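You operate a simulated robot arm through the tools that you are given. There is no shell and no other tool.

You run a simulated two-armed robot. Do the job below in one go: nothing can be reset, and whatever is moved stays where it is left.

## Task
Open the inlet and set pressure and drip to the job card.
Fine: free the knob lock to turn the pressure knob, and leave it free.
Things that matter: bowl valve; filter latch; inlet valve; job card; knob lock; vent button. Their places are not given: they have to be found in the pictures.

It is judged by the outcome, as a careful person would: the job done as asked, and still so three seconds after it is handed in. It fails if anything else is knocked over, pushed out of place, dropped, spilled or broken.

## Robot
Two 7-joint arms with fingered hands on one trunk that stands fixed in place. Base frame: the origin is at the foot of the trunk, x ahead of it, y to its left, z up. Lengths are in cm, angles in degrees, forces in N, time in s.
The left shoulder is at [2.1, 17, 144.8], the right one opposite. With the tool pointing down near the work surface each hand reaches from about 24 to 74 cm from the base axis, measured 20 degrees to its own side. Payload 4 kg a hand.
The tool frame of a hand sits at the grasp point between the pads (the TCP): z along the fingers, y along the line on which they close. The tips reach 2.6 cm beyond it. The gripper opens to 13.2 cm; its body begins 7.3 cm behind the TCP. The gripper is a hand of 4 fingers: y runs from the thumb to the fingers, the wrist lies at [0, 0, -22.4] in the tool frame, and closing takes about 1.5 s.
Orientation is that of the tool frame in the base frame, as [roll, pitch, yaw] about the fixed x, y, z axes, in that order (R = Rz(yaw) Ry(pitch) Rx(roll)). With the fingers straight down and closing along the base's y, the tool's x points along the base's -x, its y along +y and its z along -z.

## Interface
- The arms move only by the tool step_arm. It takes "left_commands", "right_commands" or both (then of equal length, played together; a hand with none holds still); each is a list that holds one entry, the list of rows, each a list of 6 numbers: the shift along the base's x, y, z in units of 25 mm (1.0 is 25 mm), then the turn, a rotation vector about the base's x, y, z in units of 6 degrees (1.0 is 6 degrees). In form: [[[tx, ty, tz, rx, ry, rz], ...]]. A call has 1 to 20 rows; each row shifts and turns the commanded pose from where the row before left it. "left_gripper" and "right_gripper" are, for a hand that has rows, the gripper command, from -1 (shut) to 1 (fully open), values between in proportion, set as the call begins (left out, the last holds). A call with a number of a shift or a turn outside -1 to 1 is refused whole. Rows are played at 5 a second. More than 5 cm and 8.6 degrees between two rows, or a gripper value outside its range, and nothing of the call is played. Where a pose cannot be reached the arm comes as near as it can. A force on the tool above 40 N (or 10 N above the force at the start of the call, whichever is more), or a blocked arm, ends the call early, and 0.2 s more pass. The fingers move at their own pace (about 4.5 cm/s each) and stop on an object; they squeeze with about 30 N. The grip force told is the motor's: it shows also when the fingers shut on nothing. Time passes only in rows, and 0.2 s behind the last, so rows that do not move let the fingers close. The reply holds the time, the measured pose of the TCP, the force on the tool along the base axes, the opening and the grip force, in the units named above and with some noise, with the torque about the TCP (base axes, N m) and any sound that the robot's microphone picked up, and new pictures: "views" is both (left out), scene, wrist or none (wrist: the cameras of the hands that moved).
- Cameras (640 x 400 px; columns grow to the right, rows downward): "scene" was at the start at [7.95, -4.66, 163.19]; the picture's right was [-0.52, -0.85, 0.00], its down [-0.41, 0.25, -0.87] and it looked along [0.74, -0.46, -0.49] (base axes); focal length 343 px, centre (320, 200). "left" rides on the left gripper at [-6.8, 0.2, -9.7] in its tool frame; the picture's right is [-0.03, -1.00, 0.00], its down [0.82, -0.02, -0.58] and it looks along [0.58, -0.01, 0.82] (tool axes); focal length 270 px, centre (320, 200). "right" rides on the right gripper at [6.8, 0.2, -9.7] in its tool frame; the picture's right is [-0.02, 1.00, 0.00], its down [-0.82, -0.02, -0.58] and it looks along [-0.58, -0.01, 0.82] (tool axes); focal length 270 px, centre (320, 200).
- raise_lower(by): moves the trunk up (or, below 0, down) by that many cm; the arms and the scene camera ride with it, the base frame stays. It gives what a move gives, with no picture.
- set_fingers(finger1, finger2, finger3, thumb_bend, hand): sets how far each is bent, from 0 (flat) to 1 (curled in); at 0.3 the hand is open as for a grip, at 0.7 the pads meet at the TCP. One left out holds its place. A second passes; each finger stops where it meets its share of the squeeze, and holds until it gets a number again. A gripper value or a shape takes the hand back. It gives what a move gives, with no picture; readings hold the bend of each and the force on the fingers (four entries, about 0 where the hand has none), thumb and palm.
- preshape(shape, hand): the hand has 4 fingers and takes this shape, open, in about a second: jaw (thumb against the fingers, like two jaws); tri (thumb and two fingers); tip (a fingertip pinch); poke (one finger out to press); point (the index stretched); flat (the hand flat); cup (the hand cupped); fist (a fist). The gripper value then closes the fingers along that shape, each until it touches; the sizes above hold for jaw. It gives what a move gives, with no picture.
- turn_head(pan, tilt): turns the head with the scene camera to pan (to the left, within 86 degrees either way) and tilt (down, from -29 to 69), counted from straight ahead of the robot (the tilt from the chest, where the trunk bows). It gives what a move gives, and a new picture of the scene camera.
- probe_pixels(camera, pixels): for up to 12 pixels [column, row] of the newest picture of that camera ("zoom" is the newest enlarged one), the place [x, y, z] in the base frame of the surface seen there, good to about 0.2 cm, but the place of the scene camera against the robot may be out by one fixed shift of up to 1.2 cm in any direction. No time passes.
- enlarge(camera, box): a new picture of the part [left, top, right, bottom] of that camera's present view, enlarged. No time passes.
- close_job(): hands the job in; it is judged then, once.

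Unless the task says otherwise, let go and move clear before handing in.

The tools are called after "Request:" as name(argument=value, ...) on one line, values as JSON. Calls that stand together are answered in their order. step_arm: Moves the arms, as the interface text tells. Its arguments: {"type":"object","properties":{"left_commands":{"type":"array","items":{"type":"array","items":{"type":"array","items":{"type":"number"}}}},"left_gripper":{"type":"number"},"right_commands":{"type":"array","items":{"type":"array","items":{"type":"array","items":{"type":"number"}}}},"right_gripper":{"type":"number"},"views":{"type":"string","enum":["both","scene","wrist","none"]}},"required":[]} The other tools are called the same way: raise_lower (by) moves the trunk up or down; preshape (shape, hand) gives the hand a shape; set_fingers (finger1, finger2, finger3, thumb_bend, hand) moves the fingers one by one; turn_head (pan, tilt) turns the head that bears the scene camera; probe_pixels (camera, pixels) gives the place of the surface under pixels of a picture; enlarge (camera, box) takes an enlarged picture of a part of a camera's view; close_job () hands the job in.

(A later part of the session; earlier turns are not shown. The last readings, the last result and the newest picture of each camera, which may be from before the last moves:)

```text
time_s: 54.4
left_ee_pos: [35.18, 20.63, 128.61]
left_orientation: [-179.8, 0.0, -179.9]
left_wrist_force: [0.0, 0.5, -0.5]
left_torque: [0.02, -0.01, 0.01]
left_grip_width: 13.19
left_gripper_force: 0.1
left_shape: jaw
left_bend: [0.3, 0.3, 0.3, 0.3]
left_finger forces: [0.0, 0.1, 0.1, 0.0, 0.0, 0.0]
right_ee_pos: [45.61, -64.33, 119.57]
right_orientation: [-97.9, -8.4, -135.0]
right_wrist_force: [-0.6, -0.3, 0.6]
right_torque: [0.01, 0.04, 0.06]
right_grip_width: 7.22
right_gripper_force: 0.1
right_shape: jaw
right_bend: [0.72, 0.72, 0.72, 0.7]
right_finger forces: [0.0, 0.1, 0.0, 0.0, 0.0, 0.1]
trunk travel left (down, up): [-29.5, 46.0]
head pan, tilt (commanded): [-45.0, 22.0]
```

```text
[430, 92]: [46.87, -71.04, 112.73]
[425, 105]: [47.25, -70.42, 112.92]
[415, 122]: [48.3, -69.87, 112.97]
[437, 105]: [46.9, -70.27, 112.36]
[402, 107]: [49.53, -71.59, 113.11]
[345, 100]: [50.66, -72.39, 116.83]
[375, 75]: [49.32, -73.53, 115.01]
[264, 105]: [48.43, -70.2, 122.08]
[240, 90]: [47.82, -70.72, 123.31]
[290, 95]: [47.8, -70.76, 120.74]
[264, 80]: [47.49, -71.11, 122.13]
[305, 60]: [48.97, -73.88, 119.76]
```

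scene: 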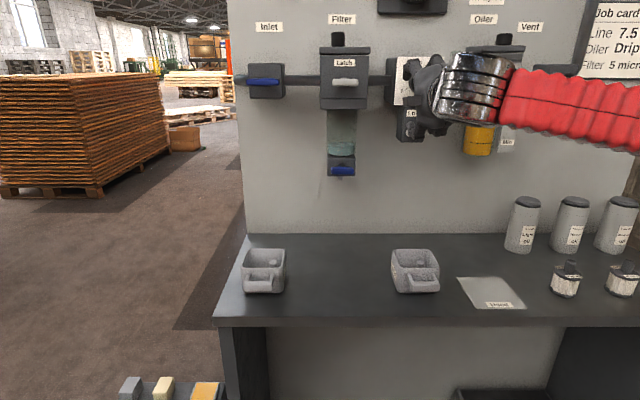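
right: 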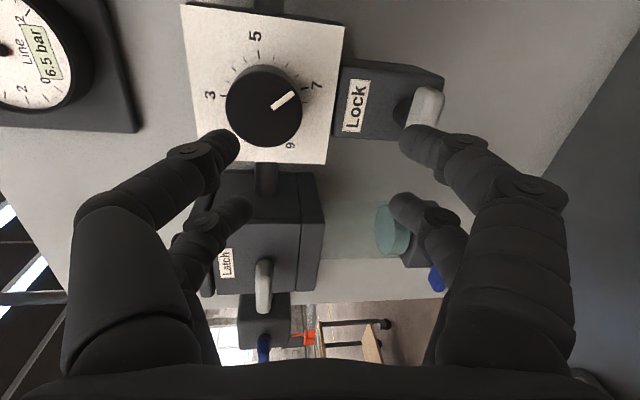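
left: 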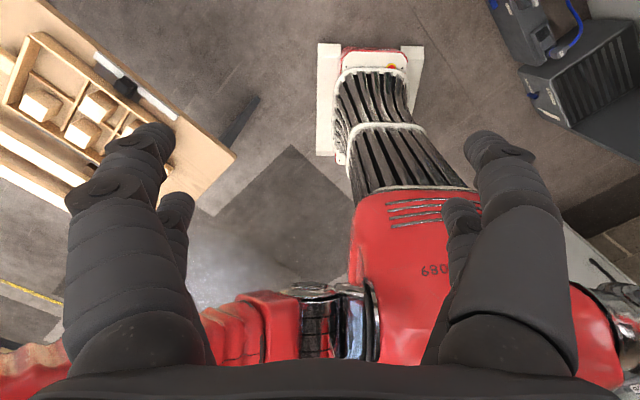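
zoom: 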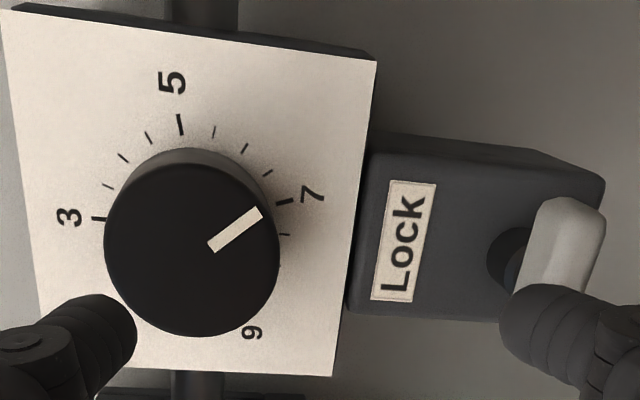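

The lock bar is horizontal at about (47.9,-70.4,112.7) standing off to d≈83.3, and the knob centre is at about (48.4,-70.2,122.1). I'll lower the hand level with the lock bar, square it up and narrow the fingers.

Request:
step_arm(right_commands=[[[-0.163, -0.163, -0.697, 0.018, -0.477, 0.05], [-0.163, -0.163, -0.697, 0.018, -0.477, 0.05], [-0.163, -0.163, -0.697, 0.018, -0.477, 0.05], [-0.163, -0.163, -0.697, 0.018, -0.477, 0.05]]], right_gripper=-0.2, views="both")

```text
time_s: 55.4
left_ee_pos: [35.17, 20.51, 128.51]
left_orientation: [-179.8, 0.1, 180.0]
left_wrist_force: [0.0, 1.2, 0.1]
left_torque: [0.02, 0.02, 0.01]
left_grip_width: 13.2
left_gripper_force: 0.1
left_shape: jaw
left_bend: [0.3, 0.3, 0.3, 0.3]
left_finger forces: [0.0, 0.1, 0.0, 0.0, 0.1, 0.0]
right_ee_pos: [44.34, -65.5, 114.37]
right_orientation: [-92.0, -2.1, -134.5]
right_wrist_force: [-0.1, 0.3, 1.0]
right_torque: [-0.02, 0.0, -0.01]
right_grip_width: 5.3
right_gripper_force: 0.0
right_shape: jaw
right_bend: [0.73, 0.73, 0.73, 0.7]
right_finger forces: [0.1, 0.1, 0.0, 0.1, 0.0, 0.0]
right hand out of reach, approached as far as the arm can: row 4
trunk travel left (down, up): [-29.5, 46.0]
head pan, tilt (commanded): [-45.0, 22.0]
```

scene: 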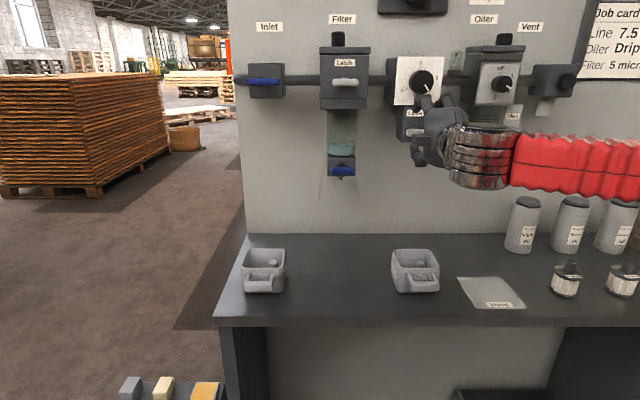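
right: 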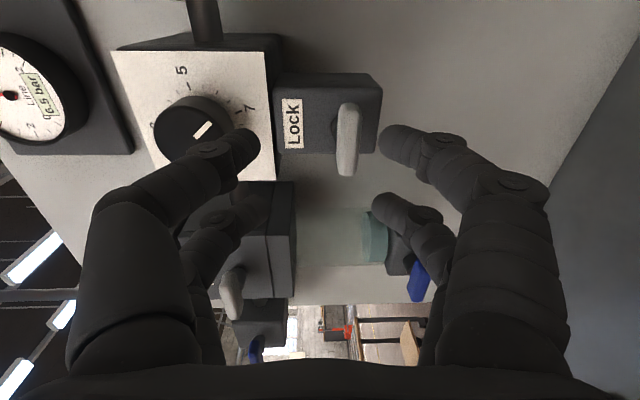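

Now the lock bar sits at (347,138) between the finger pairs, but the last row hit the reach limit. I'll lower the trunk 10 cm more and bring the hand back up to the bar's height.

Request:
raise_lower(by=-10)

Request:
step_arm(right_commands=[[[0, 0, 0.8, 0, 0, 0], [0, 0, 0.8, 0, 0, 0], [0, 0, 0.8, 0, 0, 0], [0, 0, 0.8, 0, 0, 0]]], views="both")

```text
time_s: 56.8
left_ee_pos: [40.05, 20.42, 115.06]
left_orientation: [-179.9, -6.0, 180.0]
left_wrist_force: [0.7, 0.7, -0.1]
left_torque: [0.01, -0.03, 0.01]
left_grip_width: 13.18
left_gripper_force: 0.1
left_shape: jaw
left_bend: [0.3, 0.3, 0.3, 0.3]
left_finger forces: [0.0, 0.0, 0.0, 0.0, 0.0, 0.0]
right_ee_pos: [44.27, -65.55, 104.42]
right_orientation: [-92.1, -2.0, -134.7]
right_wrist_force: [0.3, 0.6, -0.7]
right_torque: [0.01, -0.01, 0.01]
right_grip_width: 5.31
right_gripper_force: 0.0
right_shape: jaw
right_bend: [0.73, 0.73, 0.73, 0.7]
right_finger forces: [0.1, 0.0, 0.1, 0.1, 0.0, 0.1]
trunk travel left (down, up): [-19.5, 56.0]
head pan, tilt (commanded): [-45.0, 22.0]
```

```text
time_s: 57.8
left_ee_pos: [40.17, 20.39, 115.0]
left_orientation: [-180.0, -6.1, 180.0]
left_wrist_force: [0.1, 0.1, 0.4]
left_torque: [-0.04, 0.0, 0.01]
left_grip_width: 13.2
left_gripper_force: 0.1
left_shape: jaw
left_bend: [0.3, 0.3, 0.3, 0.3]
left_finger forces: [0.0, 0.1, 0.0, 0.1, 0.0, 0.0]
right_ee_pos: [44.48, -65.66, 112.47]
right_orientation: [-92.0, -2.1, -134.7]
right_wrist_force: [0.3, 1.2, -0.5]
right_torque: [0.0, 0.02, 0.01]
right_grip_width: 5.35
right_gripper_force: 0.0
right_shape: jaw
right_bend: [0.73, 0.73, 0.73, 0.7]
right_finger forces: [0.0, 0.0, 0.0, 0.0, 0.0, 0.0]
trunk travel left (down, up): [-19.5, 56.0]
head pan, tilt (commanded): [-45.0, 22.0]
```

scene: 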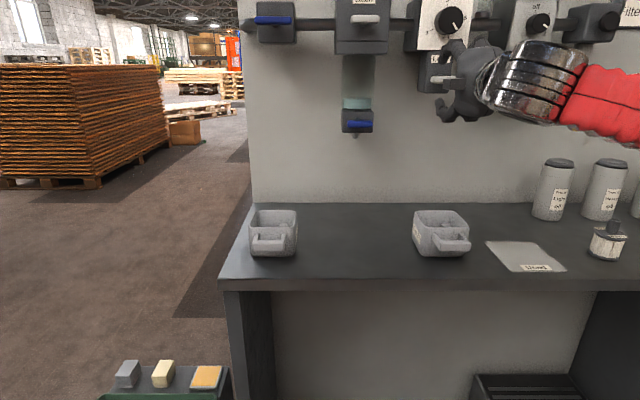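
right: 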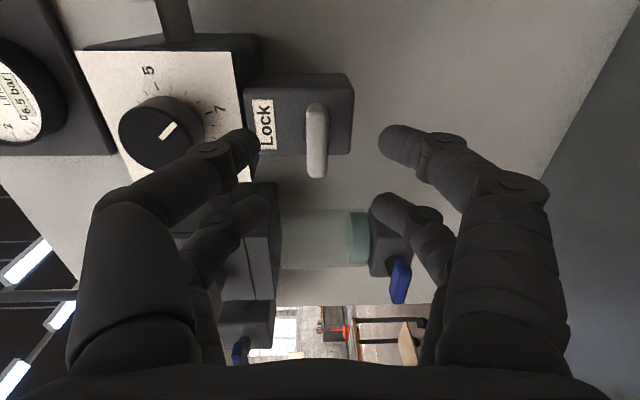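

The lock bar is centred at (317,140) between the finger pairs. I'll probe its ends for the last alignment.

Request:
probe_pixels(camera="right", pixels=[[317, 106], [317, 140], [316, 174], [309, 140], [325, 140], [302, 120], [340, 130], [260, 160], [225, 130]])

```text
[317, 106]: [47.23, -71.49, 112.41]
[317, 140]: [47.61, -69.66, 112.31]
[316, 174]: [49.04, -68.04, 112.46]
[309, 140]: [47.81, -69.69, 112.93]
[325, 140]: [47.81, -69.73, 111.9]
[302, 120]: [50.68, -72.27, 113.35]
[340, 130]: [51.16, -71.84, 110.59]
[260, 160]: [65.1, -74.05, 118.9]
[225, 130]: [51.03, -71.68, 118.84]
```

Bar centre is s≈15.35, z≈112.35, front at d≈82.9. I'll advance 5.6 cm so the pads straddle it.

Request:
step_arm(right_commands=[[[0.37, -0.42, -0.01, 0, 0, 0], [0.37, -0.42, -0.01, 0, 0, 0], [0.37, -0.42, -0.01, 0, 0, 0], [0.37, -0.42, -0.01, 0, 0, 0]]], views="wrist")

```text
time_s: 58.8
left_ee_pos: [40.19, 20.3, 115.01]
left_orientation: [-179.8, -6.2, -180.0]
left_wrist_force: [-0.1, 0.1, -0.1]
left_torque: [0.0, 0.02, 0.0]
left_grip_width: 13.19
left_gripper_force: 0.0
left_shape: jaw
left_bend: [0.3, 0.3, 0.3, 0.3]
left_finger forces: [0.0, 0.0, 0.0, 0.0, 0.0, 0.0]
right_ee_pos: [48.05, -69.85, 112.42]
right_orientation: [-92.2, -2.1, -134.6]
right_wrist_force: [-0.4, -0.5, 0.6]
right_torque: [0.02, 0.0, 0.01]
right_grip_width: 5.31
right_gripper_force: 0.0
right_shape: jaw
right_bend: [0.73, 0.73, 0.73, 0.7]
right_finger forces: [0.0, 0.1, 0.0, 0.1, 0.0, 0.0]
trunk travel left (down, up): [-19.5, 56.0]
head pan, tilt (commanded): [-45.0, 22.0]
```

right: 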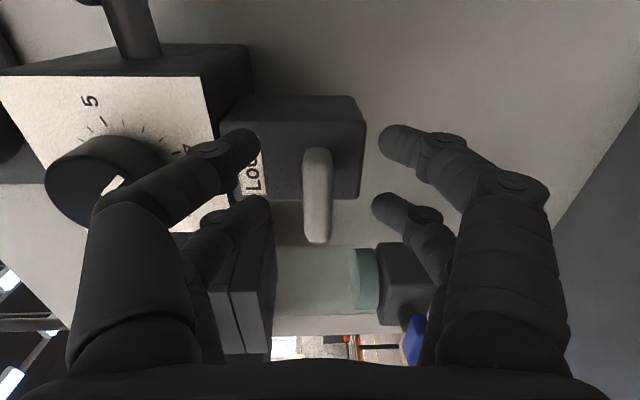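

The bar is between the pads at (317,195). Closing now.

Request:
step_arm(right_commands=[[[0, 0, 0, 0, 0, 0], [0, 0, 0, 0, 0, 0], [0, 0, 0, 0, 0, 0], [0, 0, 0, 0, 0, 0], [0, 0, 0, 0, 0, 0]]], right_gripper=-1, views="wrist")

```text
time_s: 60.0
left_ee_pos: [40.22, 20.48, 115.04]
left_orientation: [-179.9, -6.2, 180.0]
left_wrist_force: [-0.3, 0.8, 0.1]
left_torque: [-0.02, -0.04, -0.02]
left_grip_width: 13.18
left_gripper_force: 0.0
left_shape: jaw
left_bend: [0.3, 0.3, 0.3, 0.3]
left_finger forces: [0.1, 0.0, 0.1, 0.0, 0.0, 0.0]
right_ee_pos: [48.25, -69.8, 112.28]
right_orientation: [-92.1, -2.1, -134.6]
right_wrist_force: [3.9, -4.3, 1.9]
right_torque: [0.0, -0.03, 0.02]
right_grip_width: 0.77
right_gripper_force: 30.2
right_shape: jaw
right_bend: [0.71, 0.71, 0.72, 0.7]
right_finger forces: [26.2, 26.1, 26.9, 0.1, 27.6, 0.0]
trunk travel left (down, up): [-19.5, 56.0]
head pan, tilt (commanded): [-45.0, 22.0]
```

right: 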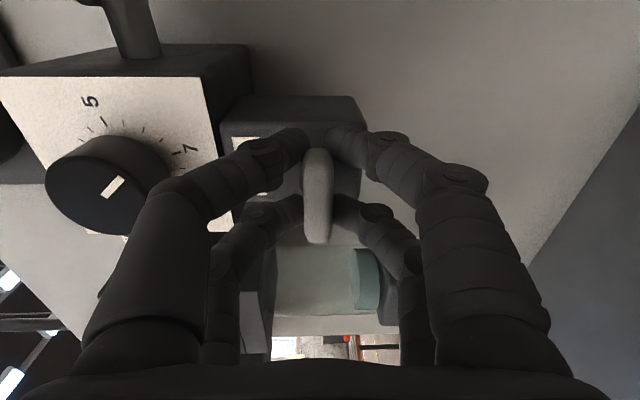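

The bar is gripped (0.77 cm). I'll try a small 6° counter-clockwise turn and feel the torque.

Request:
step_arm(right_commands=[[[0, 0, 0, -0.707, 0.707, 0], [0, 0, 0, 0, 0, 0]]], views="wrist")

```text
time_s: 60.5
left_ee_pos: [40.14, 20.37, 115.02]
left_orientation: [-179.9, -6.1, -180.0]
left_wrist_force: [-0.1, 0.2, 0.4]
left_torque: [0.0, 0.01, -0.02]
left_grip_width: 13.22
left_gripper_force: 0.1
left_shape: jaw
left_bend: [0.3, 0.3, 0.3, 0.3]
left_finger forces: [0.0, 0.1, 0.0, 0.0, 0.0, 0.0]
right_ee_pos: [48.08, -69.76, 112.27]
right_orientation: [-92.0, -8.1, -134.7]
right_wrist_force: [5.8, -8.0, 4.6]
right_torque: [0.3, -0.5, -0.1]
right_grip_width: 0.69
right_gripper_force: 29.9
right_shape: jaw
right_bend: [0.71, 0.71, 0.72, 0.7]
right_finger forces: [30.7, 24.4, 34.9, 0.0, 25.8, 0.0]
trunk travel left (down, up): [-19.5, 56.0]
head pan, tilt (commanded): [-45.0, 22.0]
```

right: 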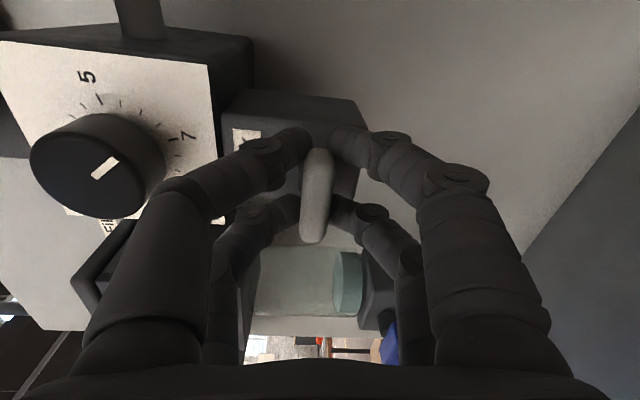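

Torque rose to 0.57 N·m and the bar did not follow, so counter-clockwise is against the stop. I'll turn back and try 6° clockwise.

Request:
step_arm(right_commands=[[[0, 0, 0, 0.707, -0.707, 0], [0, 0, 0, 0.707, -0.707, 0], [0, 0, 0, 0, 0, 0]]], views="wrist")

```text
time_s: 61.4
left_ee_pos: [40.2, 20.4, 114.98]
left_orientation: [-179.9, -6.1, -179.9]
left_wrist_force: [-0.6, 0.0, 0.0]
left_torque: [0.0, 0.0, -0.01]
left_grip_width: 13.18
left_gripper_force: 0.0
left_shape: jaw
left_bend: [0.3, 0.3, 0.3, 0.3]
left_finger forces: [0.0, 0.1, 0.0, 0.0, 0.1, 0.0]
right_ee_pos: [48.15, -69.89, 112.26]
right_orientation: [-92.1, 4.0, -134.6]
right_wrist_force: [4.4, -3.8, 3.9]
right_torque: [-0.13, -0.03, 0.02]
right_grip_width: 0.71
right_gripper_force: 30.5
right_shape: jaw
right_bend: [0.71, 0.7, 0.72, 0.7]
right_finger forces: [26.5, 29.3, 28.1, 0.0, 31.6, 0.0]
trunk travel left (down, up): [-19.5, 56.0]
head pan, tilt (commanded): [-45.0, 22.0]
```

right: 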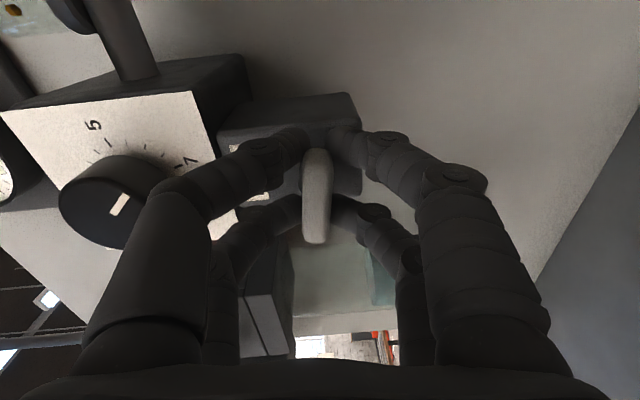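

Clockwise is free (torque 0.07 N·m, bar follows). I'll continue turning clockwise in steps.

Request:
step_arm(right_commands=[[[0, 0, 0, 0.707, -0.707, 0], [0, 0, 0, 0.707, -0.707, 0], [0, 0, 0, 0.707, -0.707, 0], [0, 0, 0, 0.707, -0.707, 0], [0, 0, 0, 0.707, -0.707, 0], [0, 0, 0, 0.707, -0.707, 0]]], views="both")

```text
time_s: 62.8
left_ee_pos: [40.37, 20.39, 114.97]
left_orientation: [-179.9, -6.1, 180.0]
left_wrist_force: [0.1, -0.3, 0.7]
left_torque: [0.01, 0.02, -0.01]
left_grip_width: 13.19
left_gripper_force: 0.1
left_shape: jaw
left_bend: [0.3, 0.3, 0.3, 0.3]
left_finger forces: [0.1, 0.0, 0.0, 0.0, 0.0, 0.1]
right_ee_pos: [48.29, -69.71, 112.15]
right_orientation: [-91.8, 40.1, -134.6]
right_wrist_force: [6.1, 2.8, -3.5]
right_torque: [-0.06, 0.06, 0.14]
right_grip_width: 0.69
right_gripper_force: 30.1
right_shape: jaw
right_bend: [0.71, 0.7, 0.72, 0.7]
right_finger forces: [30.1, 31.0, 27.0, 0.0, 28.0, 0.1]
trunk travel left (down, up): [-19.5, 56.0]
head pan, tilt (commanded): [-45.0, 22.0]
```

scene: 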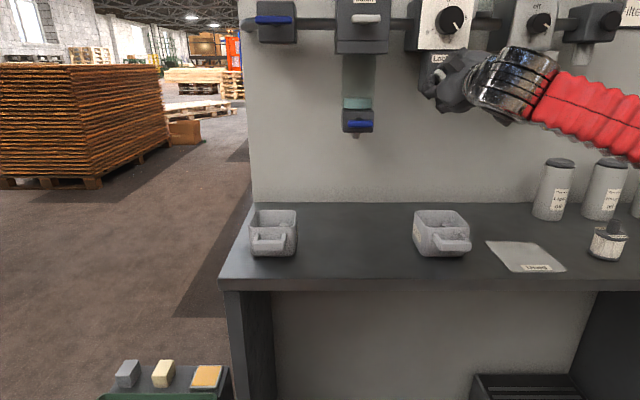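
right: 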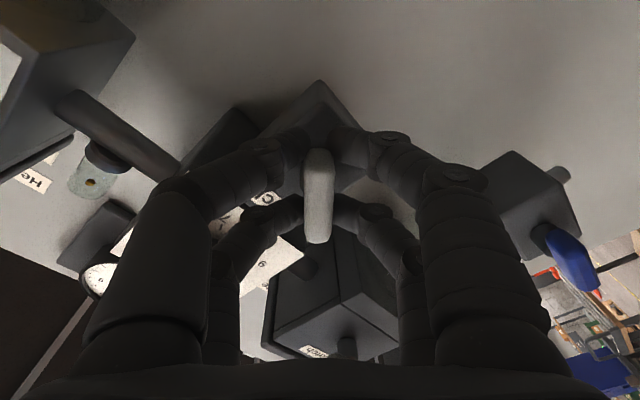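

At 42° and still free. Continuing another 24°.

Request:
step_arm(right_commands=[[[0, 0, 0, 0.707, -0.707, 0], [0, 0, 0, 0.707, -0.707, 0], [0, 0, 0, 0.707, -0.707, 0], [0, 0, 0, 0.707, -0.707, 0]]], views="wrist")

```text
time_s: 63.8
left_ee_pos: [40.31, 20.61, 114.99]
left_orientation: [-179.8, -6.0, 180.0]
left_wrist_force: [0.9, 0.0, 0.4]
left_torque: [0.03, -0.02, 0.01]
left_grip_width: 13.18
left_gripper_force: 0.1
left_shape: jaw
left_bend: [0.3, 0.3, 0.3, 0.3]
left_finger forces: [0.0, 0.0, 0.0, 0.1, 0.0, 0.0]
right_ee_pos: [48.38, -69.7, 112.17]
right_orientation: [-91.7, 63.9, -134.4]
right_wrist_force: [0.5, 12.8, -12.5]
right_torque: [0.09, 0.17, 0.23]
right_grip_width: 0.7
right_gripper_force: 29.8
right_shape: jaw
right_bend: [0.71, 0.71, 0.72, 0.7]
right_finger forces: [32.7, 32.9, 26.3, 0.0, 26.3, 0.0]
trunk travel left (down, up): [-19.5, 56.0]
head pan, tilt (commanded): [-45.0, 22.0]
```

right: 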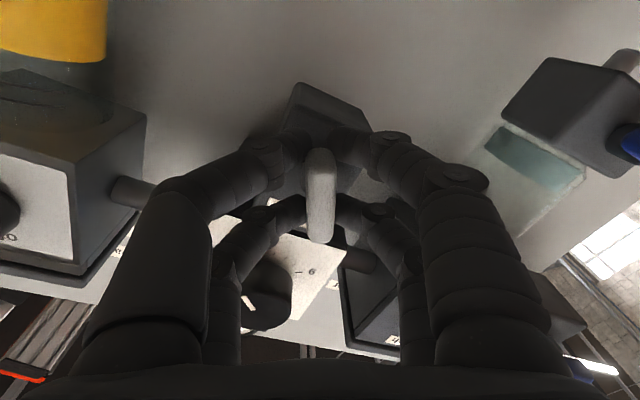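

At 66° with some side force (12 N) from off-centring. I'll nudge 1–2 mm with the force and finish the turn to 90°.

Request:
step_arm(right_commands=[[[0, 0.04, -0.04, 0.707, -0.707, 0], [0, 0.03, -0.03, 0.707, -0.707, 0], [0, 0, 0, 0.707, -0.707, 0]]], views="wrist")

```text
time_s: 64.5
left_ee_pos: [40.28, 20.44, 114.85]
left_orientation: [-179.9, -6.1, -180.0]
left_wrist_force: [0.1, -0.5, 0.4]
left_torque: [0.0, 0.0, -0.02]
left_grip_width: 13.15
left_gripper_force: 0.1
left_shape: jaw
left_bend: [0.3, 0.3, 0.3, 0.3]
left_finger forces: [0.0, 0.0, 0.1, 0.0, 0.0, 0.0]
right_ee_pos: [48.38, -69.57, 112.11]
right_orientation: [-88.9, 82.0, -131.8]
right_wrist_force: [13.8, 2.3, 1.6]
right_torque: [0.01, -0.02, 0.2]
right_grip_width: 0.68
right_gripper_force: 29.9
right_shape: jaw
right_bend: [0.71, 0.7, 0.72, 0.7]
right_finger forces: [31.9, 31.1, 26.6, 0.0, 25.4, 0.0]
trunk travel left (down, up): [-19.5, 56.0]
head pan, tilt (commanded): [-45.0, 22.0]
```

right: 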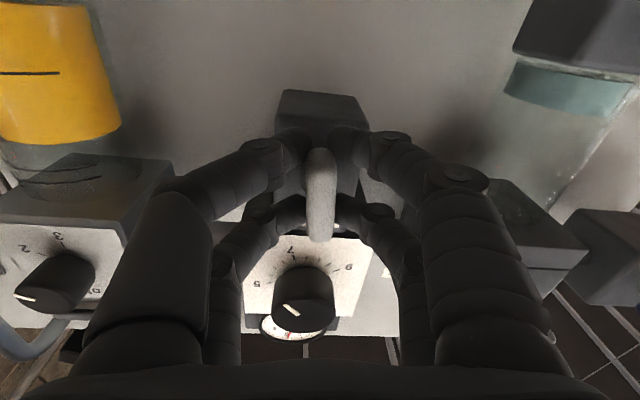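

About 84° done, low torque. One last 8° to bring the bar upright.

Request:
step_arm(right_commands=[[[-0.02, 0, 0, 0.47, -0.47, 0], [-0.02, 0, 0, 0.47, -0.47, 0], [0, 0, 0, 0, 0, 0]]], views="both")

```text
time_s: 65.3
left_ee_pos: [40.43, 20.44, 114.94]
left_orientation: [-179.8, -6.2, 179.9]
left_wrist_force: [1.0, -0.4, -0.3]
left_torque: [0.02, 0.0, 0.01]
left_grip_width: 13.18
left_gripper_force: 0.1
left_shape: jaw
left_bend: [0.3, 0.3, 0.3, 0.3]
left_finger forces: [0.1, 0.0, 0.1, 0.0, 0.0, 0.0]
right_ee_pos: [48.15, -69.51, 112.09]
right_orientation: [-27.3, 89.5, -70.2]
right_wrist_force: [25.2, -6.1, 12.9]
right_torque: [-0.27, 0.0, 0.27]
right_grip_width: 0.67
right_gripper_force: 29.5
right_shape: jaw
right_bend: [0.71, 0.7, 0.72, 0.7]
right_finger forces: [28.9, 32.2, 22.7, 0.0, 25.6, 0.1]
trunk travel left (down, up): [-19.5, 56.0]
head pan, tilt (commanded): [-45.0, 22.0]
```

scene: 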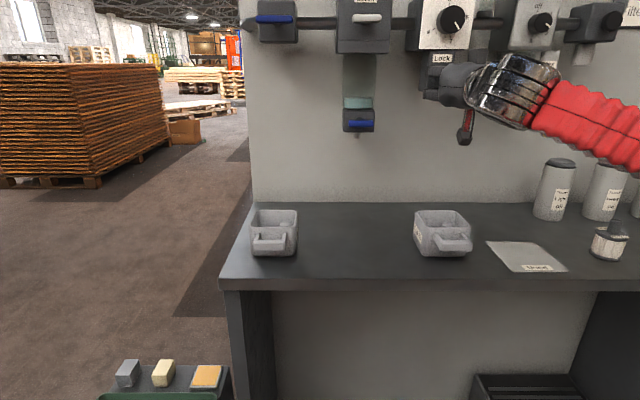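
right: 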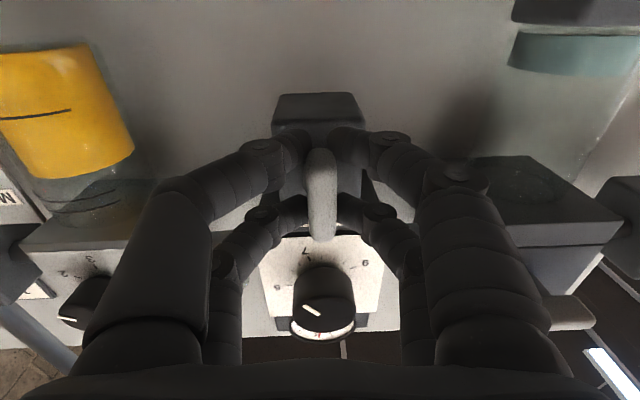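

The bar now stands upright with the hand at 90°; I'll release it gently and back off to look.

Request:
step_arm(right_commands=[[[0.03, 0, 0.01, 0, 0, 0], [0, 0, 0, 0, 0, 0], [0, 0, 0, 0, 0, 0], [0, 0, 0, 0, 0, 0]]], right_gripper=-0.2, views="wrist")

Request:
step_arm(right_commands=[[[-0.55, 0.55, 0, 0, 0, 0], [-0.55, 0.55, 0, 0, 0, 0], [-0.55, 0.55, 0, 0, 0, 0], [-0.55, 0.55, 0, 0, 0, 0]]], views="both")

```text
time_s: 66.3
left_ee_pos: [40.16, 20.48, 115.09]
left_orientation: [-179.9, -6.1, -180.0]
left_wrist_force: [-0.4, -1.0, -0.5]
left_torque: [0.01, 0.01, 0.02]
left_grip_width: 13.15
left_gripper_force: 0.0
left_shape: jaw
left_bend: [0.3, 0.3, 0.3, 0.3]
left_finger forces: [0.0, 0.0, 0.1, 0.1, 0.1, 0.0]
right_ee_pos: [48.04, -69.67, 112.13]
right_orientation: [-28.9, 89.7, -71.9]
right_wrist_force: [0.5, -0.2, -0.2]
right_torque: [0.02, 0.04, 0.03]
right_grip_width: 5.23
right_gripper_force: 0.0
right_shape: jaw
right_bend: [0.73, 0.73, 0.73, 0.7]
right_finger forces: [0.0, 0.0, 0.0, 0.0, 0.0, 0.1]
trunk travel left (down, up): [-19.5, 56.0]
head pan, tilt (commanded): [-45.0, 22.0]
```

right: 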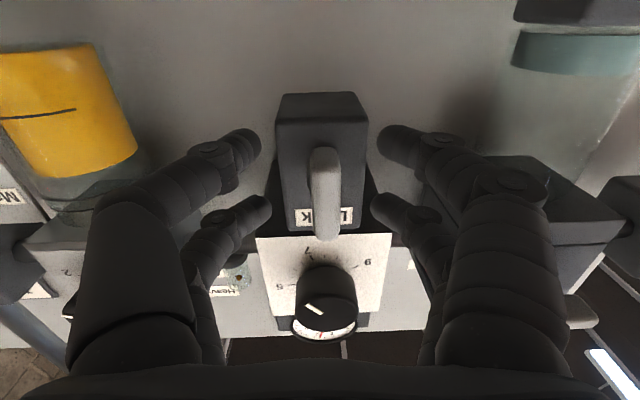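

```text
time_s: 67.3
left_ee_pos: [40.1, 20.41, 115.02]
left_orientation: [-179.9, -6.0, -179.9]
left_wrist_force: [-0.4, 0.3, -0.3]
left_torque: [0.01, 0.0, 0.02]
left_grip_width: 13.23
left_gripper_force: 0.1
left_shape: jaw
left_bend: [0.3, 0.3, 0.3, 0.3]
left_finger forces: [0.0, 0.0, 0.1, 0.0, 0.0, 0.0]
right_ee_pos: [42.46, -64.01, 112.22]
right_orientation: [-17.8, 89.6, -60.7]
right_wrist_force: [0.3, 0.6, 0.5]
right_torque: [0.03, -0.03, -0.01]
right_grip_width: 5.22
right_gripper_force: 0.0
right_shape: jaw
right_bend: [0.73, 0.73, 0.73, 0.7]
right_finger forces: [0.0, 0.0, 0.1, 0.0, 0.0, 0.1]
trunk travel left (down, up): [-19.5, 56.0]
head pan, tilt (commanded): [-45.0, 22.0]
```

scene: 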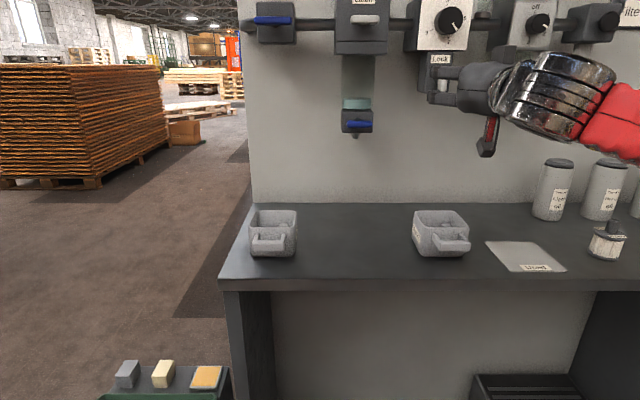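
right: 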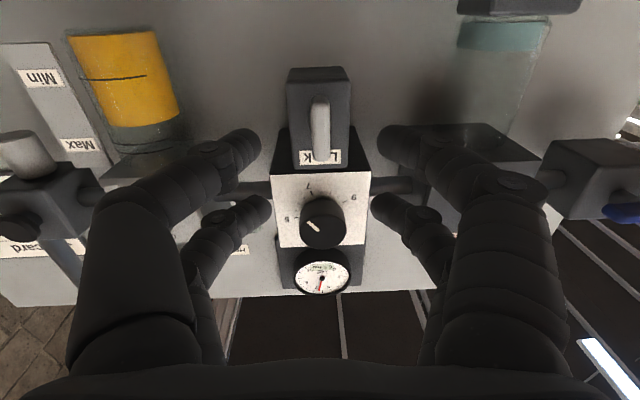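

The lock bar is now upright (free), and the wrist view shows it at (320,130), with the gauge readable below the knob. Next I'll raise the hand in front of the pressure knob and roll it back 60° so I have room to turn clockwise.

Request:
step_arm(right_commands=[[[0.02, -0.03, 0.495, -0.884, 0.884, -0.044], [0.02, -0.03, 0.495, -0.884, 0.884, -0.044], [0.02, -0.03, 0.495, -0.884, 0.884, -0.044], [0.02, -0.03, 0.495, -0.884, 0.884, -0.044], [0.02, -0.03, 0.495, -0.884, 0.884, -0.044], [0.02, -0.03, 0.495, -0.884, 0.884, -0.044], [0.02, -0.03, 0.495, -0.884, 0.884, -0.044], [0.02, -0.03, 0.495, -0.884, 0.884, -0.044]]], right_gripper=0.1, views="both")

```text
time_s: 69.2
left_ee_pos: [40.2, 20.46, 114.96]
left_orientation: [-179.9, -6.1, 180.0]
left_wrist_force: [0.0, -0.2, -0.7]
left_torque: [-0.01, -0.02, -0.01]
left_grip_width: 13.16
left_gripper_force: 0.1
left_shape: jaw
left_bend: [0.3, 0.3, 0.3, 0.3]
left_finger forces: [0.0, 0.1, 0.1, 0.0, 0.0, 0.0]
right_ee_pos: [42.99, -64.66, 122.05]
right_orientation: [-90.7, 29.6, -135.7]
right_wrist_force: [0.0, 0.6, 0.8]
right_torque: [0.01, -0.01, -0.01]
right_grip_width: 7.19
right_gripper_force: 0.0
right_shape: jaw
right_bend: [0.72, 0.72, 0.72, 0.7]
right_finger forces: [0.0, 0.1, 0.0, 0.1, 0.1, 0.0]
trunk travel left (down, up): [-19.5, 56.0]
head pan, tilt (commanded): [-45.0, 22.0]
```

scene: 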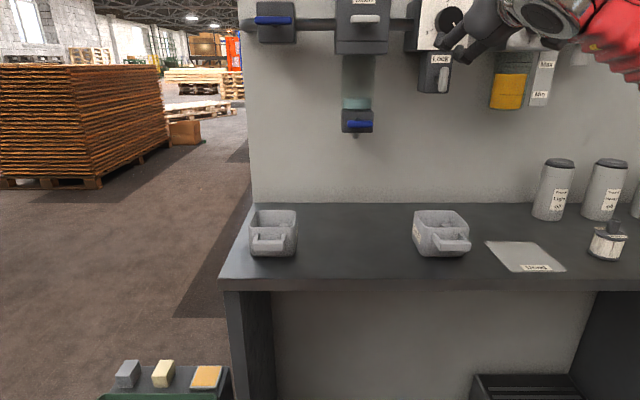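
right: 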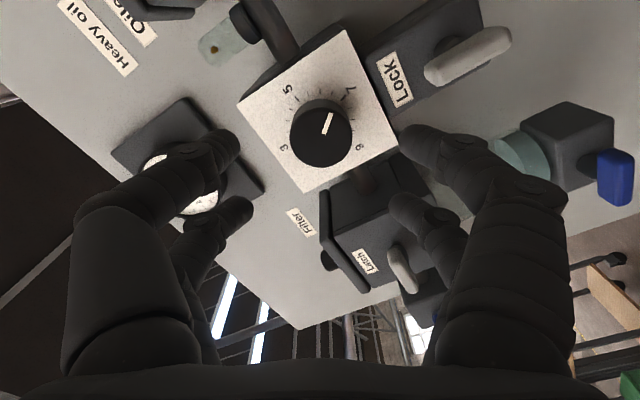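

The knob is centred at (320,138) in the wrist view. I'll probe it and tilt the head up to see the gauge.

Request:
probe_pixels(camera="right", pixels=[[320, 138], [297, 138], [342, 138], [320, 118], [320, 158], [328, 122], [270, 110], [360, 150], [290, 90], [350, 92]])

Request:
turn_head(pan=-45, tilt=-2)

Request:
enlarge(camera="right", box=[220, 20, 420, 200])

```text
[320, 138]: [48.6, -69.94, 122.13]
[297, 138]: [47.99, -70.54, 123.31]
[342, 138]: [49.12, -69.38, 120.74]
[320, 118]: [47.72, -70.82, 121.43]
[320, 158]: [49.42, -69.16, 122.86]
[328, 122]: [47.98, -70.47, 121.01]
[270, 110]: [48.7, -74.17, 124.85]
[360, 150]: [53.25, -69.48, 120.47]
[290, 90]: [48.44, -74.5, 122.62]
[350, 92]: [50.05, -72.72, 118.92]
```

```text
time_s: 70.0
left_ee_pos: [40.23, 20.42, 114.99]
left_orientation: [-179.9, -6.1, -180.0]
left_wrist_force: [-0.5, 0.1, 0.1]
left_torque: [0.02, 0.0, 0.03]
left_grip_width: 13.16
left_gripper_force: 0.0
left_shape: jaw
left_bend: [0.3, 0.3, 0.3, 0.3]
left_finger forces: [0.0, 0.0, 0.1, 0.1, 0.0, 0.0]
right_ee_pos: [42.97, -64.74, 122.11]
right_orientation: [-90.7, 29.9, -135.8]
right_wrist_force: [-0.6, 0.1, -0.6]
right_torque: [0.03, 0.02, -0.04]
right_grip_width: 7.2
right_gripper_force: 0.0
right_shape: jaw
right_bend: [0.72, 0.72, 0.72, 0.7]
right_finger forces: [0.0, 0.1, 0.0, 0.0, 0.0, 0.1]
trunk travel left (down, up): [-19.5, 56.0]
head pan, tilt (commanded): [-45.0, -2.0]
```

scene: 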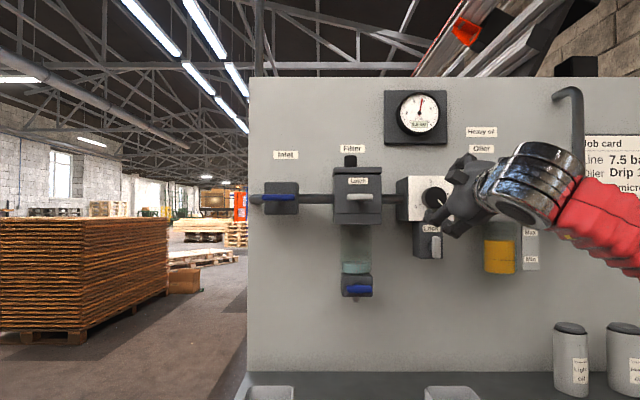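

```text
2.22 times, centred on (320, 110) of right
```

zoom: 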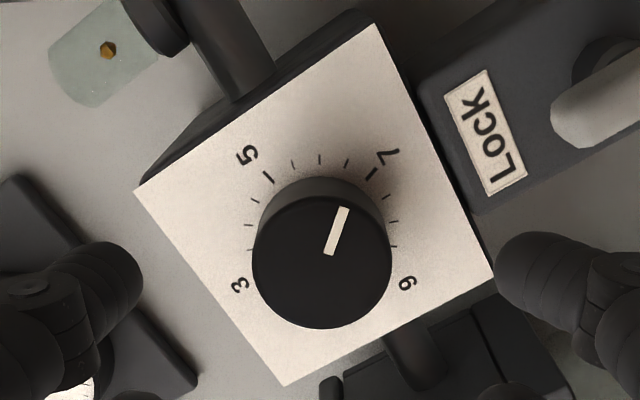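

Knob face centre is (48.57,-69.97,122.1), d≈83.8; both the gauge (scene (420,113)) and the dial are visible. I'll advance so the fingers surround the knob.

Request:
step_arm(right_commands=[[[0.43, -0.4, 0, 0, 0, 0], [0.43, -0.4, 0, 0, 0, 0], [0.43, -0.4, 0, 0, 0, 0], [0.43, -0.4, 0, 0, 0, 0], [0.43, -0.4, 0, 0, 0, 0]]], views="both")

```text
time_s: 71.2
left_ee_pos: [40.28, 20.35, 114.91]
left_orientation: [-180.0, -6.1, -179.9]
left_wrist_force: [0.2, -0.5, 1.1]
left_torque: [0.0, 0.02, 0.03]
left_grip_width: 13.18
left_gripper_force: 0.1
left_shape: jaw
left_bend: [0.3, 0.3, 0.3, 0.3]
left_finger forces: [0.0, 0.0, 0.0, 0.1, 0.0, 0.0]
right_ee_pos: [48.15, -69.69, 121.95]
right_orientation: [-90.8, 29.9, -135.8]
right_wrist_force: [0.5, 0.0, 0.2]
right_torque: [0.01, 0.0, 0.0]
right_grip_width: 7.18
right_gripper_force: 0.1
right_shape: jaw
right_bend: [0.72, 0.72, 0.72, 0.7]
right_finger forces: [0.0, 0.0, 0.0, 0.0, 0.0, 0.0]
trunk travel left (down, up): [-19.5, 56.0]
head pan, tilt (commanded): [-45.0, -2.0]
```

scene: 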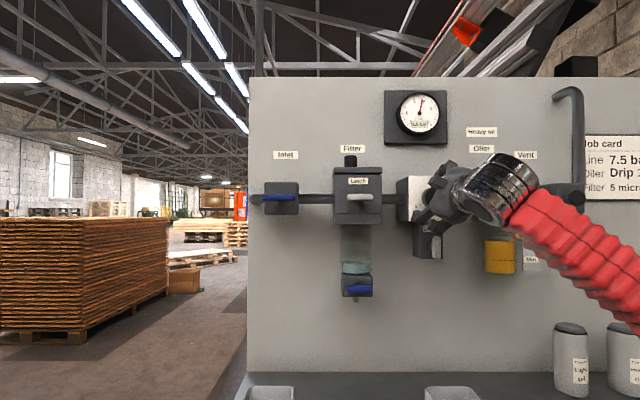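
right: 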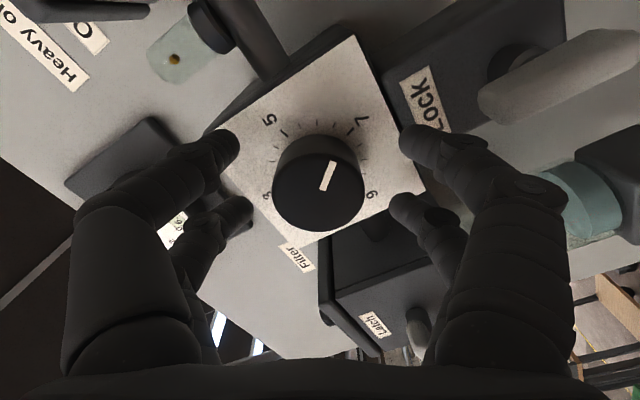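

The knob face is centred at (319,197), right on the tool axis. I'll ease 3 mm further in and close on the knob.

Request:
step_arm(right_commands=[[[0.09, -0.09, 0.02, 0, 0, 0], [0, 0, 0, 0, 0, 0]]], views="none")

Request:
step_arm(right_commands=[[[0, 0, 0, 0, 0, 0], [0, 0, 0, 0, 0, 0], [0, 0, 0, 0, 0, 0], [0, 0, 0, 0, 0, 0], [0, 0, 0, 0, 0, 0], [0, 0, 0, 0, 0, 0]]], right_gripper=-1, views="both")

```text
time_s: 71.8
left_ee_pos: [40.28, 20.33, 115.04]
left_orientation: [-179.9, -6.1, 180.0]
left_wrist_force: [0.7, 0.2, 0.0]
left_torque: [-0.02, 0.0, 0.01]
left_grip_width: 13.2
left_gripper_force: 0.0
left_shape: jaw
left_bend: [0.3, 0.3, 0.3, 0.3]
left_finger forces: [0.0, 0.0, 0.0, 0.0, 0.0, 0.0]
right_ee_pos: [48.29, -69.95, 122.05]
right_orientation: [-90.7, 29.9, -135.7]
right_wrist_force: [0.2, 0.4, 0.8]
right_torque: [-0.01, -0.03, -0.02]
right_grip_width: 7.19
right_gripper_force: 0.1
right_shape: jaw
right_bend: [0.72, 0.72, 0.72, 0.7]
right_finger forces: [0.0, 0.0, 0.1, 0.0, 0.0, 0.1]
trunk travel left (down, up): [-19.5, 56.0]
head pan, tilt (commanded): [-45.0, -2.0]
```

```text
time_s: 73.2
left_ee_pos: [40.09, 20.37, 114.96]
left_orientation: [-180.0, -6.1, 179.9]
left_wrist_force: [0.1, 0.2, 0.5]
left_torque: [-0.01, -0.06, 0.0]
left_grip_width: 13.18
left_gripper_force: 0.0
left_shape: jaw
left_bend: [0.3, 0.3, 0.3, 0.3]
left_finger forces: [0.1, 0.1, 0.0, 0.0, 0.0, 0.0]
right_ee_pos: [48.45, -69.94, 122.09]
right_orientation: [-90.8, 29.9, -135.8]
right_wrist_force: [1.8, -3.6, -0.9]
right_torque: [0.0, 0.05, 0.03]
right_grip_width: 1.9
right_gripper_force: 29.9
right_shape: jaw
right_bend: [0.73, 0.73, 0.73, 0.7]
right_finger forces: [25.5, 30.5, 28.5, 0.1, 23.0, 0.0]
trunk travel left (down, up): [-19.5, 56.0]
head pan, tilt (commanded): [-45.0, -2.0]
```

scene: 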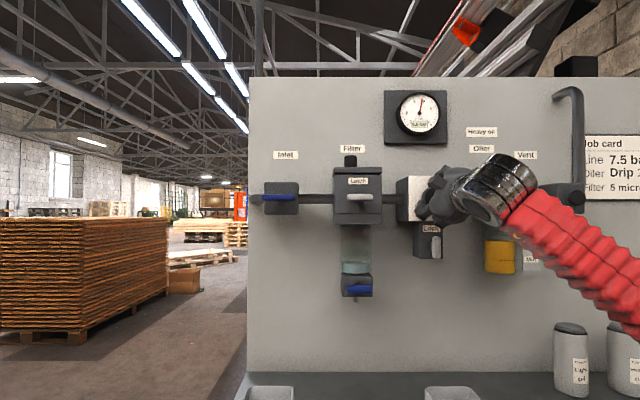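
right: 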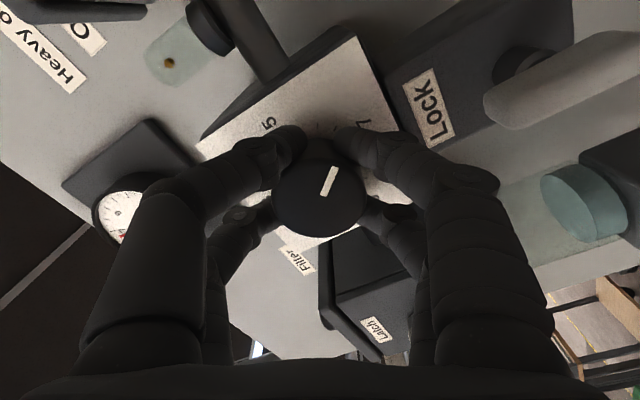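

The knob is held by all fingers (about 27 N each). I'll turn clockwise 12° and read the gauge.

Request:
step_arm(right_commands=[[[0, 0, 0, 0.707, -0.707, 0], [0, 0, 0, 0.707, -0.707, 0], [0, 0, 0, 0, 0, 0]]], views="both")

Request:
enlarge(camera="scene", box=[380, 85, 460, 145])

```text
time_s: 74.0
left_ee_pos: [40.27, 20.3, 114.96]
left_orientation: [-179.9, -6.1, -180.0]
left_wrist_force: [0.7, 0.4, -1.1]
left_torque: [0.0, 0.0, 0.02]
left_grip_width: 13.21
left_gripper_force: 0.0
left_shape: jaw
left_bend: [0.3, 0.3, 0.3, 0.3]
left_finger forces: [0.1, 0.0, 0.0, 0.0, 0.0, 0.0]
right_ee_pos: [48.52, -69.95, 121.94]
right_orientation: [-91.1, 42.0, -136.0]
right_wrist_force: [-0.9, -3.5, -4.0]
right_torque: [0.06, 0.03, -0.01]
right_grip_width: 1.86
right_gripper_force: 30.3
right_shape: jaw
right_bend: [0.73, 0.73, 0.73, 0.7]
right_finger forces: [27.5, 30.3, 27.6, 0.0, 23.5, 0.0]
trunk travel left (down, up): [-19.5, 56.0]
head pan, tilt (commanded): [-45.0, -2.0]
```

scene: 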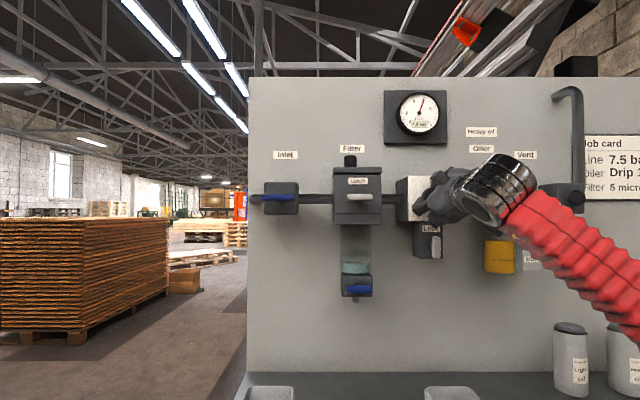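
right: 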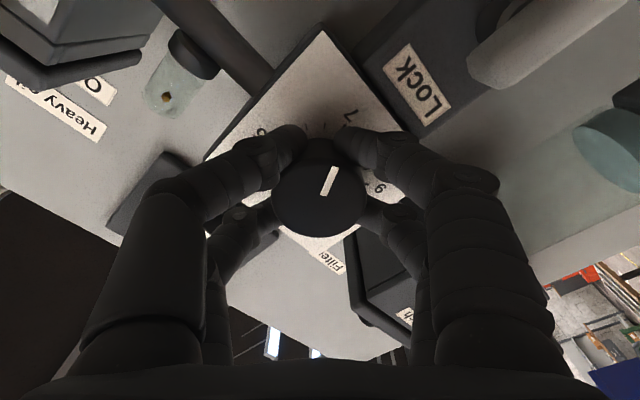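

```text
6.67 times, centred on (420, 115) of scene
```

zoom: 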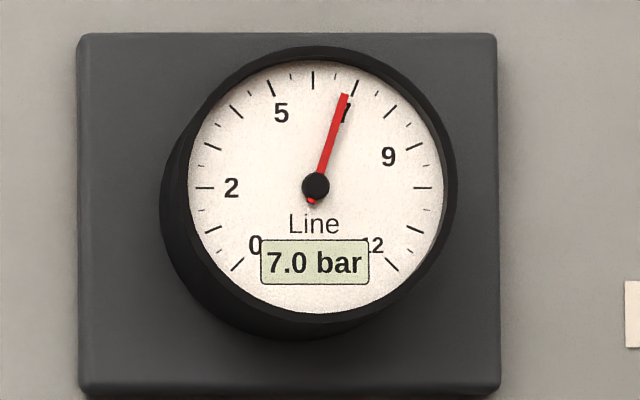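

The gauge reads 7.0 bar after 12°. I'll wait a moment and read again to see whether it has settled.

Request:
step_arm(right_commands=[[[0, 0, 0, 0, 0, 0], [0, 0, 0, 0, 0, 0], [0, 0, 0, 0, 0, 0]]], views="scene")

Request:
enlarge(camera="scene", box=[380, 85, 460, 145])

Request:
enlarge(camera="right", box=[230, 30, 430, 250])

```text
time_s: 74.8
left_ee_pos: [40.1, 20.31, 114.92]
left_orientation: [-179.9, -6.2, 180.0]
left_wrist_force: [-0.2, -0.3, -0.5]
left_torque: [0.01, 0.01, 0.01]
left_grip_width: 13.2
left_gripper_force: 0.0
left_shape: jaw
left_bend: [0.3, 0.3, 0.3, 0.3]
left_finger forces: [0.0, 0.1, 0.0, 0.1, 0.0, 0.0]
right_ee_pos: [48.5, -69.94, 121.89]
right_orientation: [-91.0, 41.8, -135.9]
right_wrist_force: [-1.1, -3.1, -3.7]
right_torque: [0.12, 0.11, -0.04]
right_grip_width: 1.89
right_gripper_force: 30.4
right_shape: jaw
right_bend: [0.73, 0.73, 0.73, 0.7]
right_finger forces: [28.3, 30.5, 27.5, 0.1, 23.5, 0.0]
trunk travel left (down, up): [-19.5, 56.0]
head pan, tilt (commanded): [-45.0, -2.0]
```

scene: 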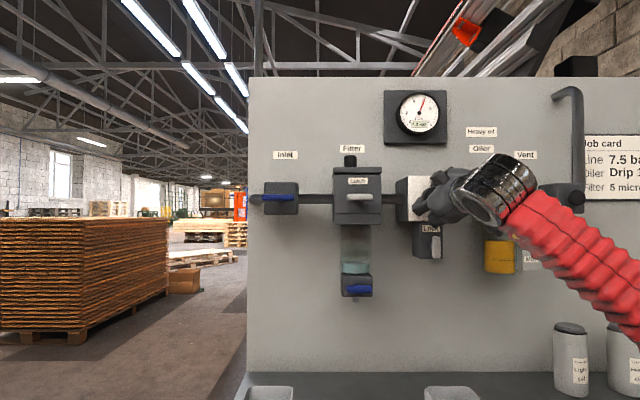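

```text
6.67 times, centred on (420, 115) of scene
```

zoom: 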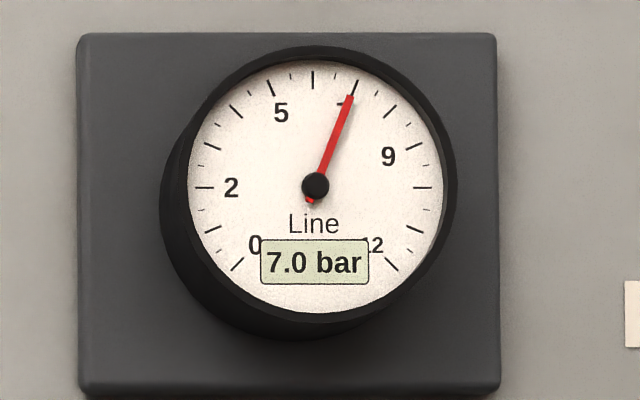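

```text
1.82 times, centred on (330, 140) of right
```

zoom: 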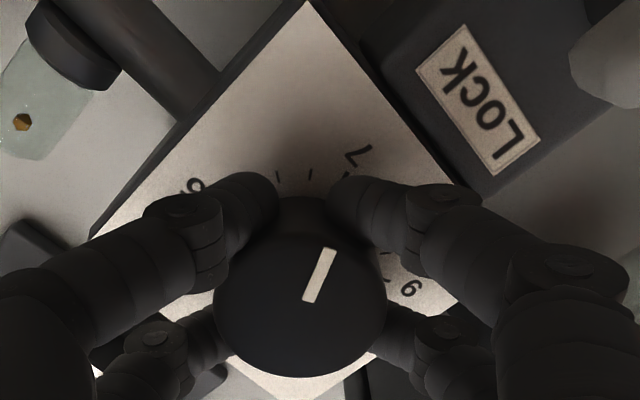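

Settled at 7.0 bar. I'll turn another 6° and read.

Request:
step_arm(right_commands=[[[0, 0, 0.02, 0.707, -0.707, 0], [0, 0, 0, 0, 0, 0], [0, 0, 0, 0, 0, 0]]], views="both")

Request:
enlarge(camera="scene", box=[380, 85, 460, 145])

```text
time_s: 75.6
left_ee_pos: [40.06, 20.34, 114.88]
left_orientation: [-179.9, -6.1, 180.0]
left_wrist_force: [0.5, 0.4, -1.2]
left_torque: [-0.02, 0.01, -0.02]
left_grip_width: 13.2
left_gripper_force: 0.0
left_shape: jaw
left_bend: [0.3, 0.3, 0.3, 0.3]
left_finger forces: [0.1, 0.0, 0.0, 0.0, 0.0, 0.0]
right_ee_pos: [48.55, -69.98, 122.11]
right_orientation: [-91.3, 48.0, -136.2]
right_wrist_force: [-9.7, 7.5, -18.0]
right_torque: [0.31, 0.32, 0.0]
right_grip_width: 1.84
right_gripper_force: 30.3
right_shape: jaw
right_bend: [0.73, 0.73, 0.73, 0.71]
right_finger forces: [38.1, 34.7, 26.6, 0.2, 24.4, 0.0]
trunk travel left (down, up): [-19.5, 56.0]
head pan, tilt (commanded): [-45.0, -2.0]
```

scene: 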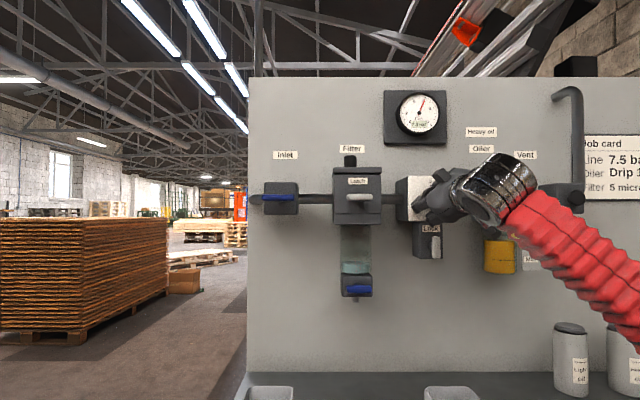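
right: 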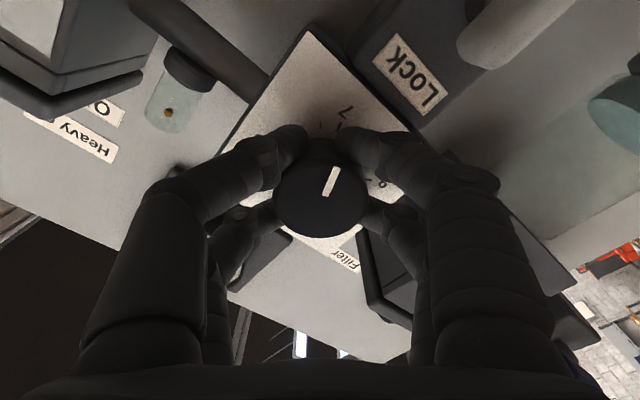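

```text
6.67 times, centred on (420, 115) of scene
```

zoom: 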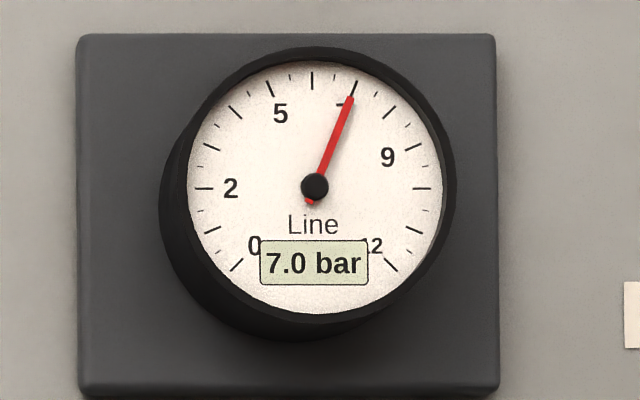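

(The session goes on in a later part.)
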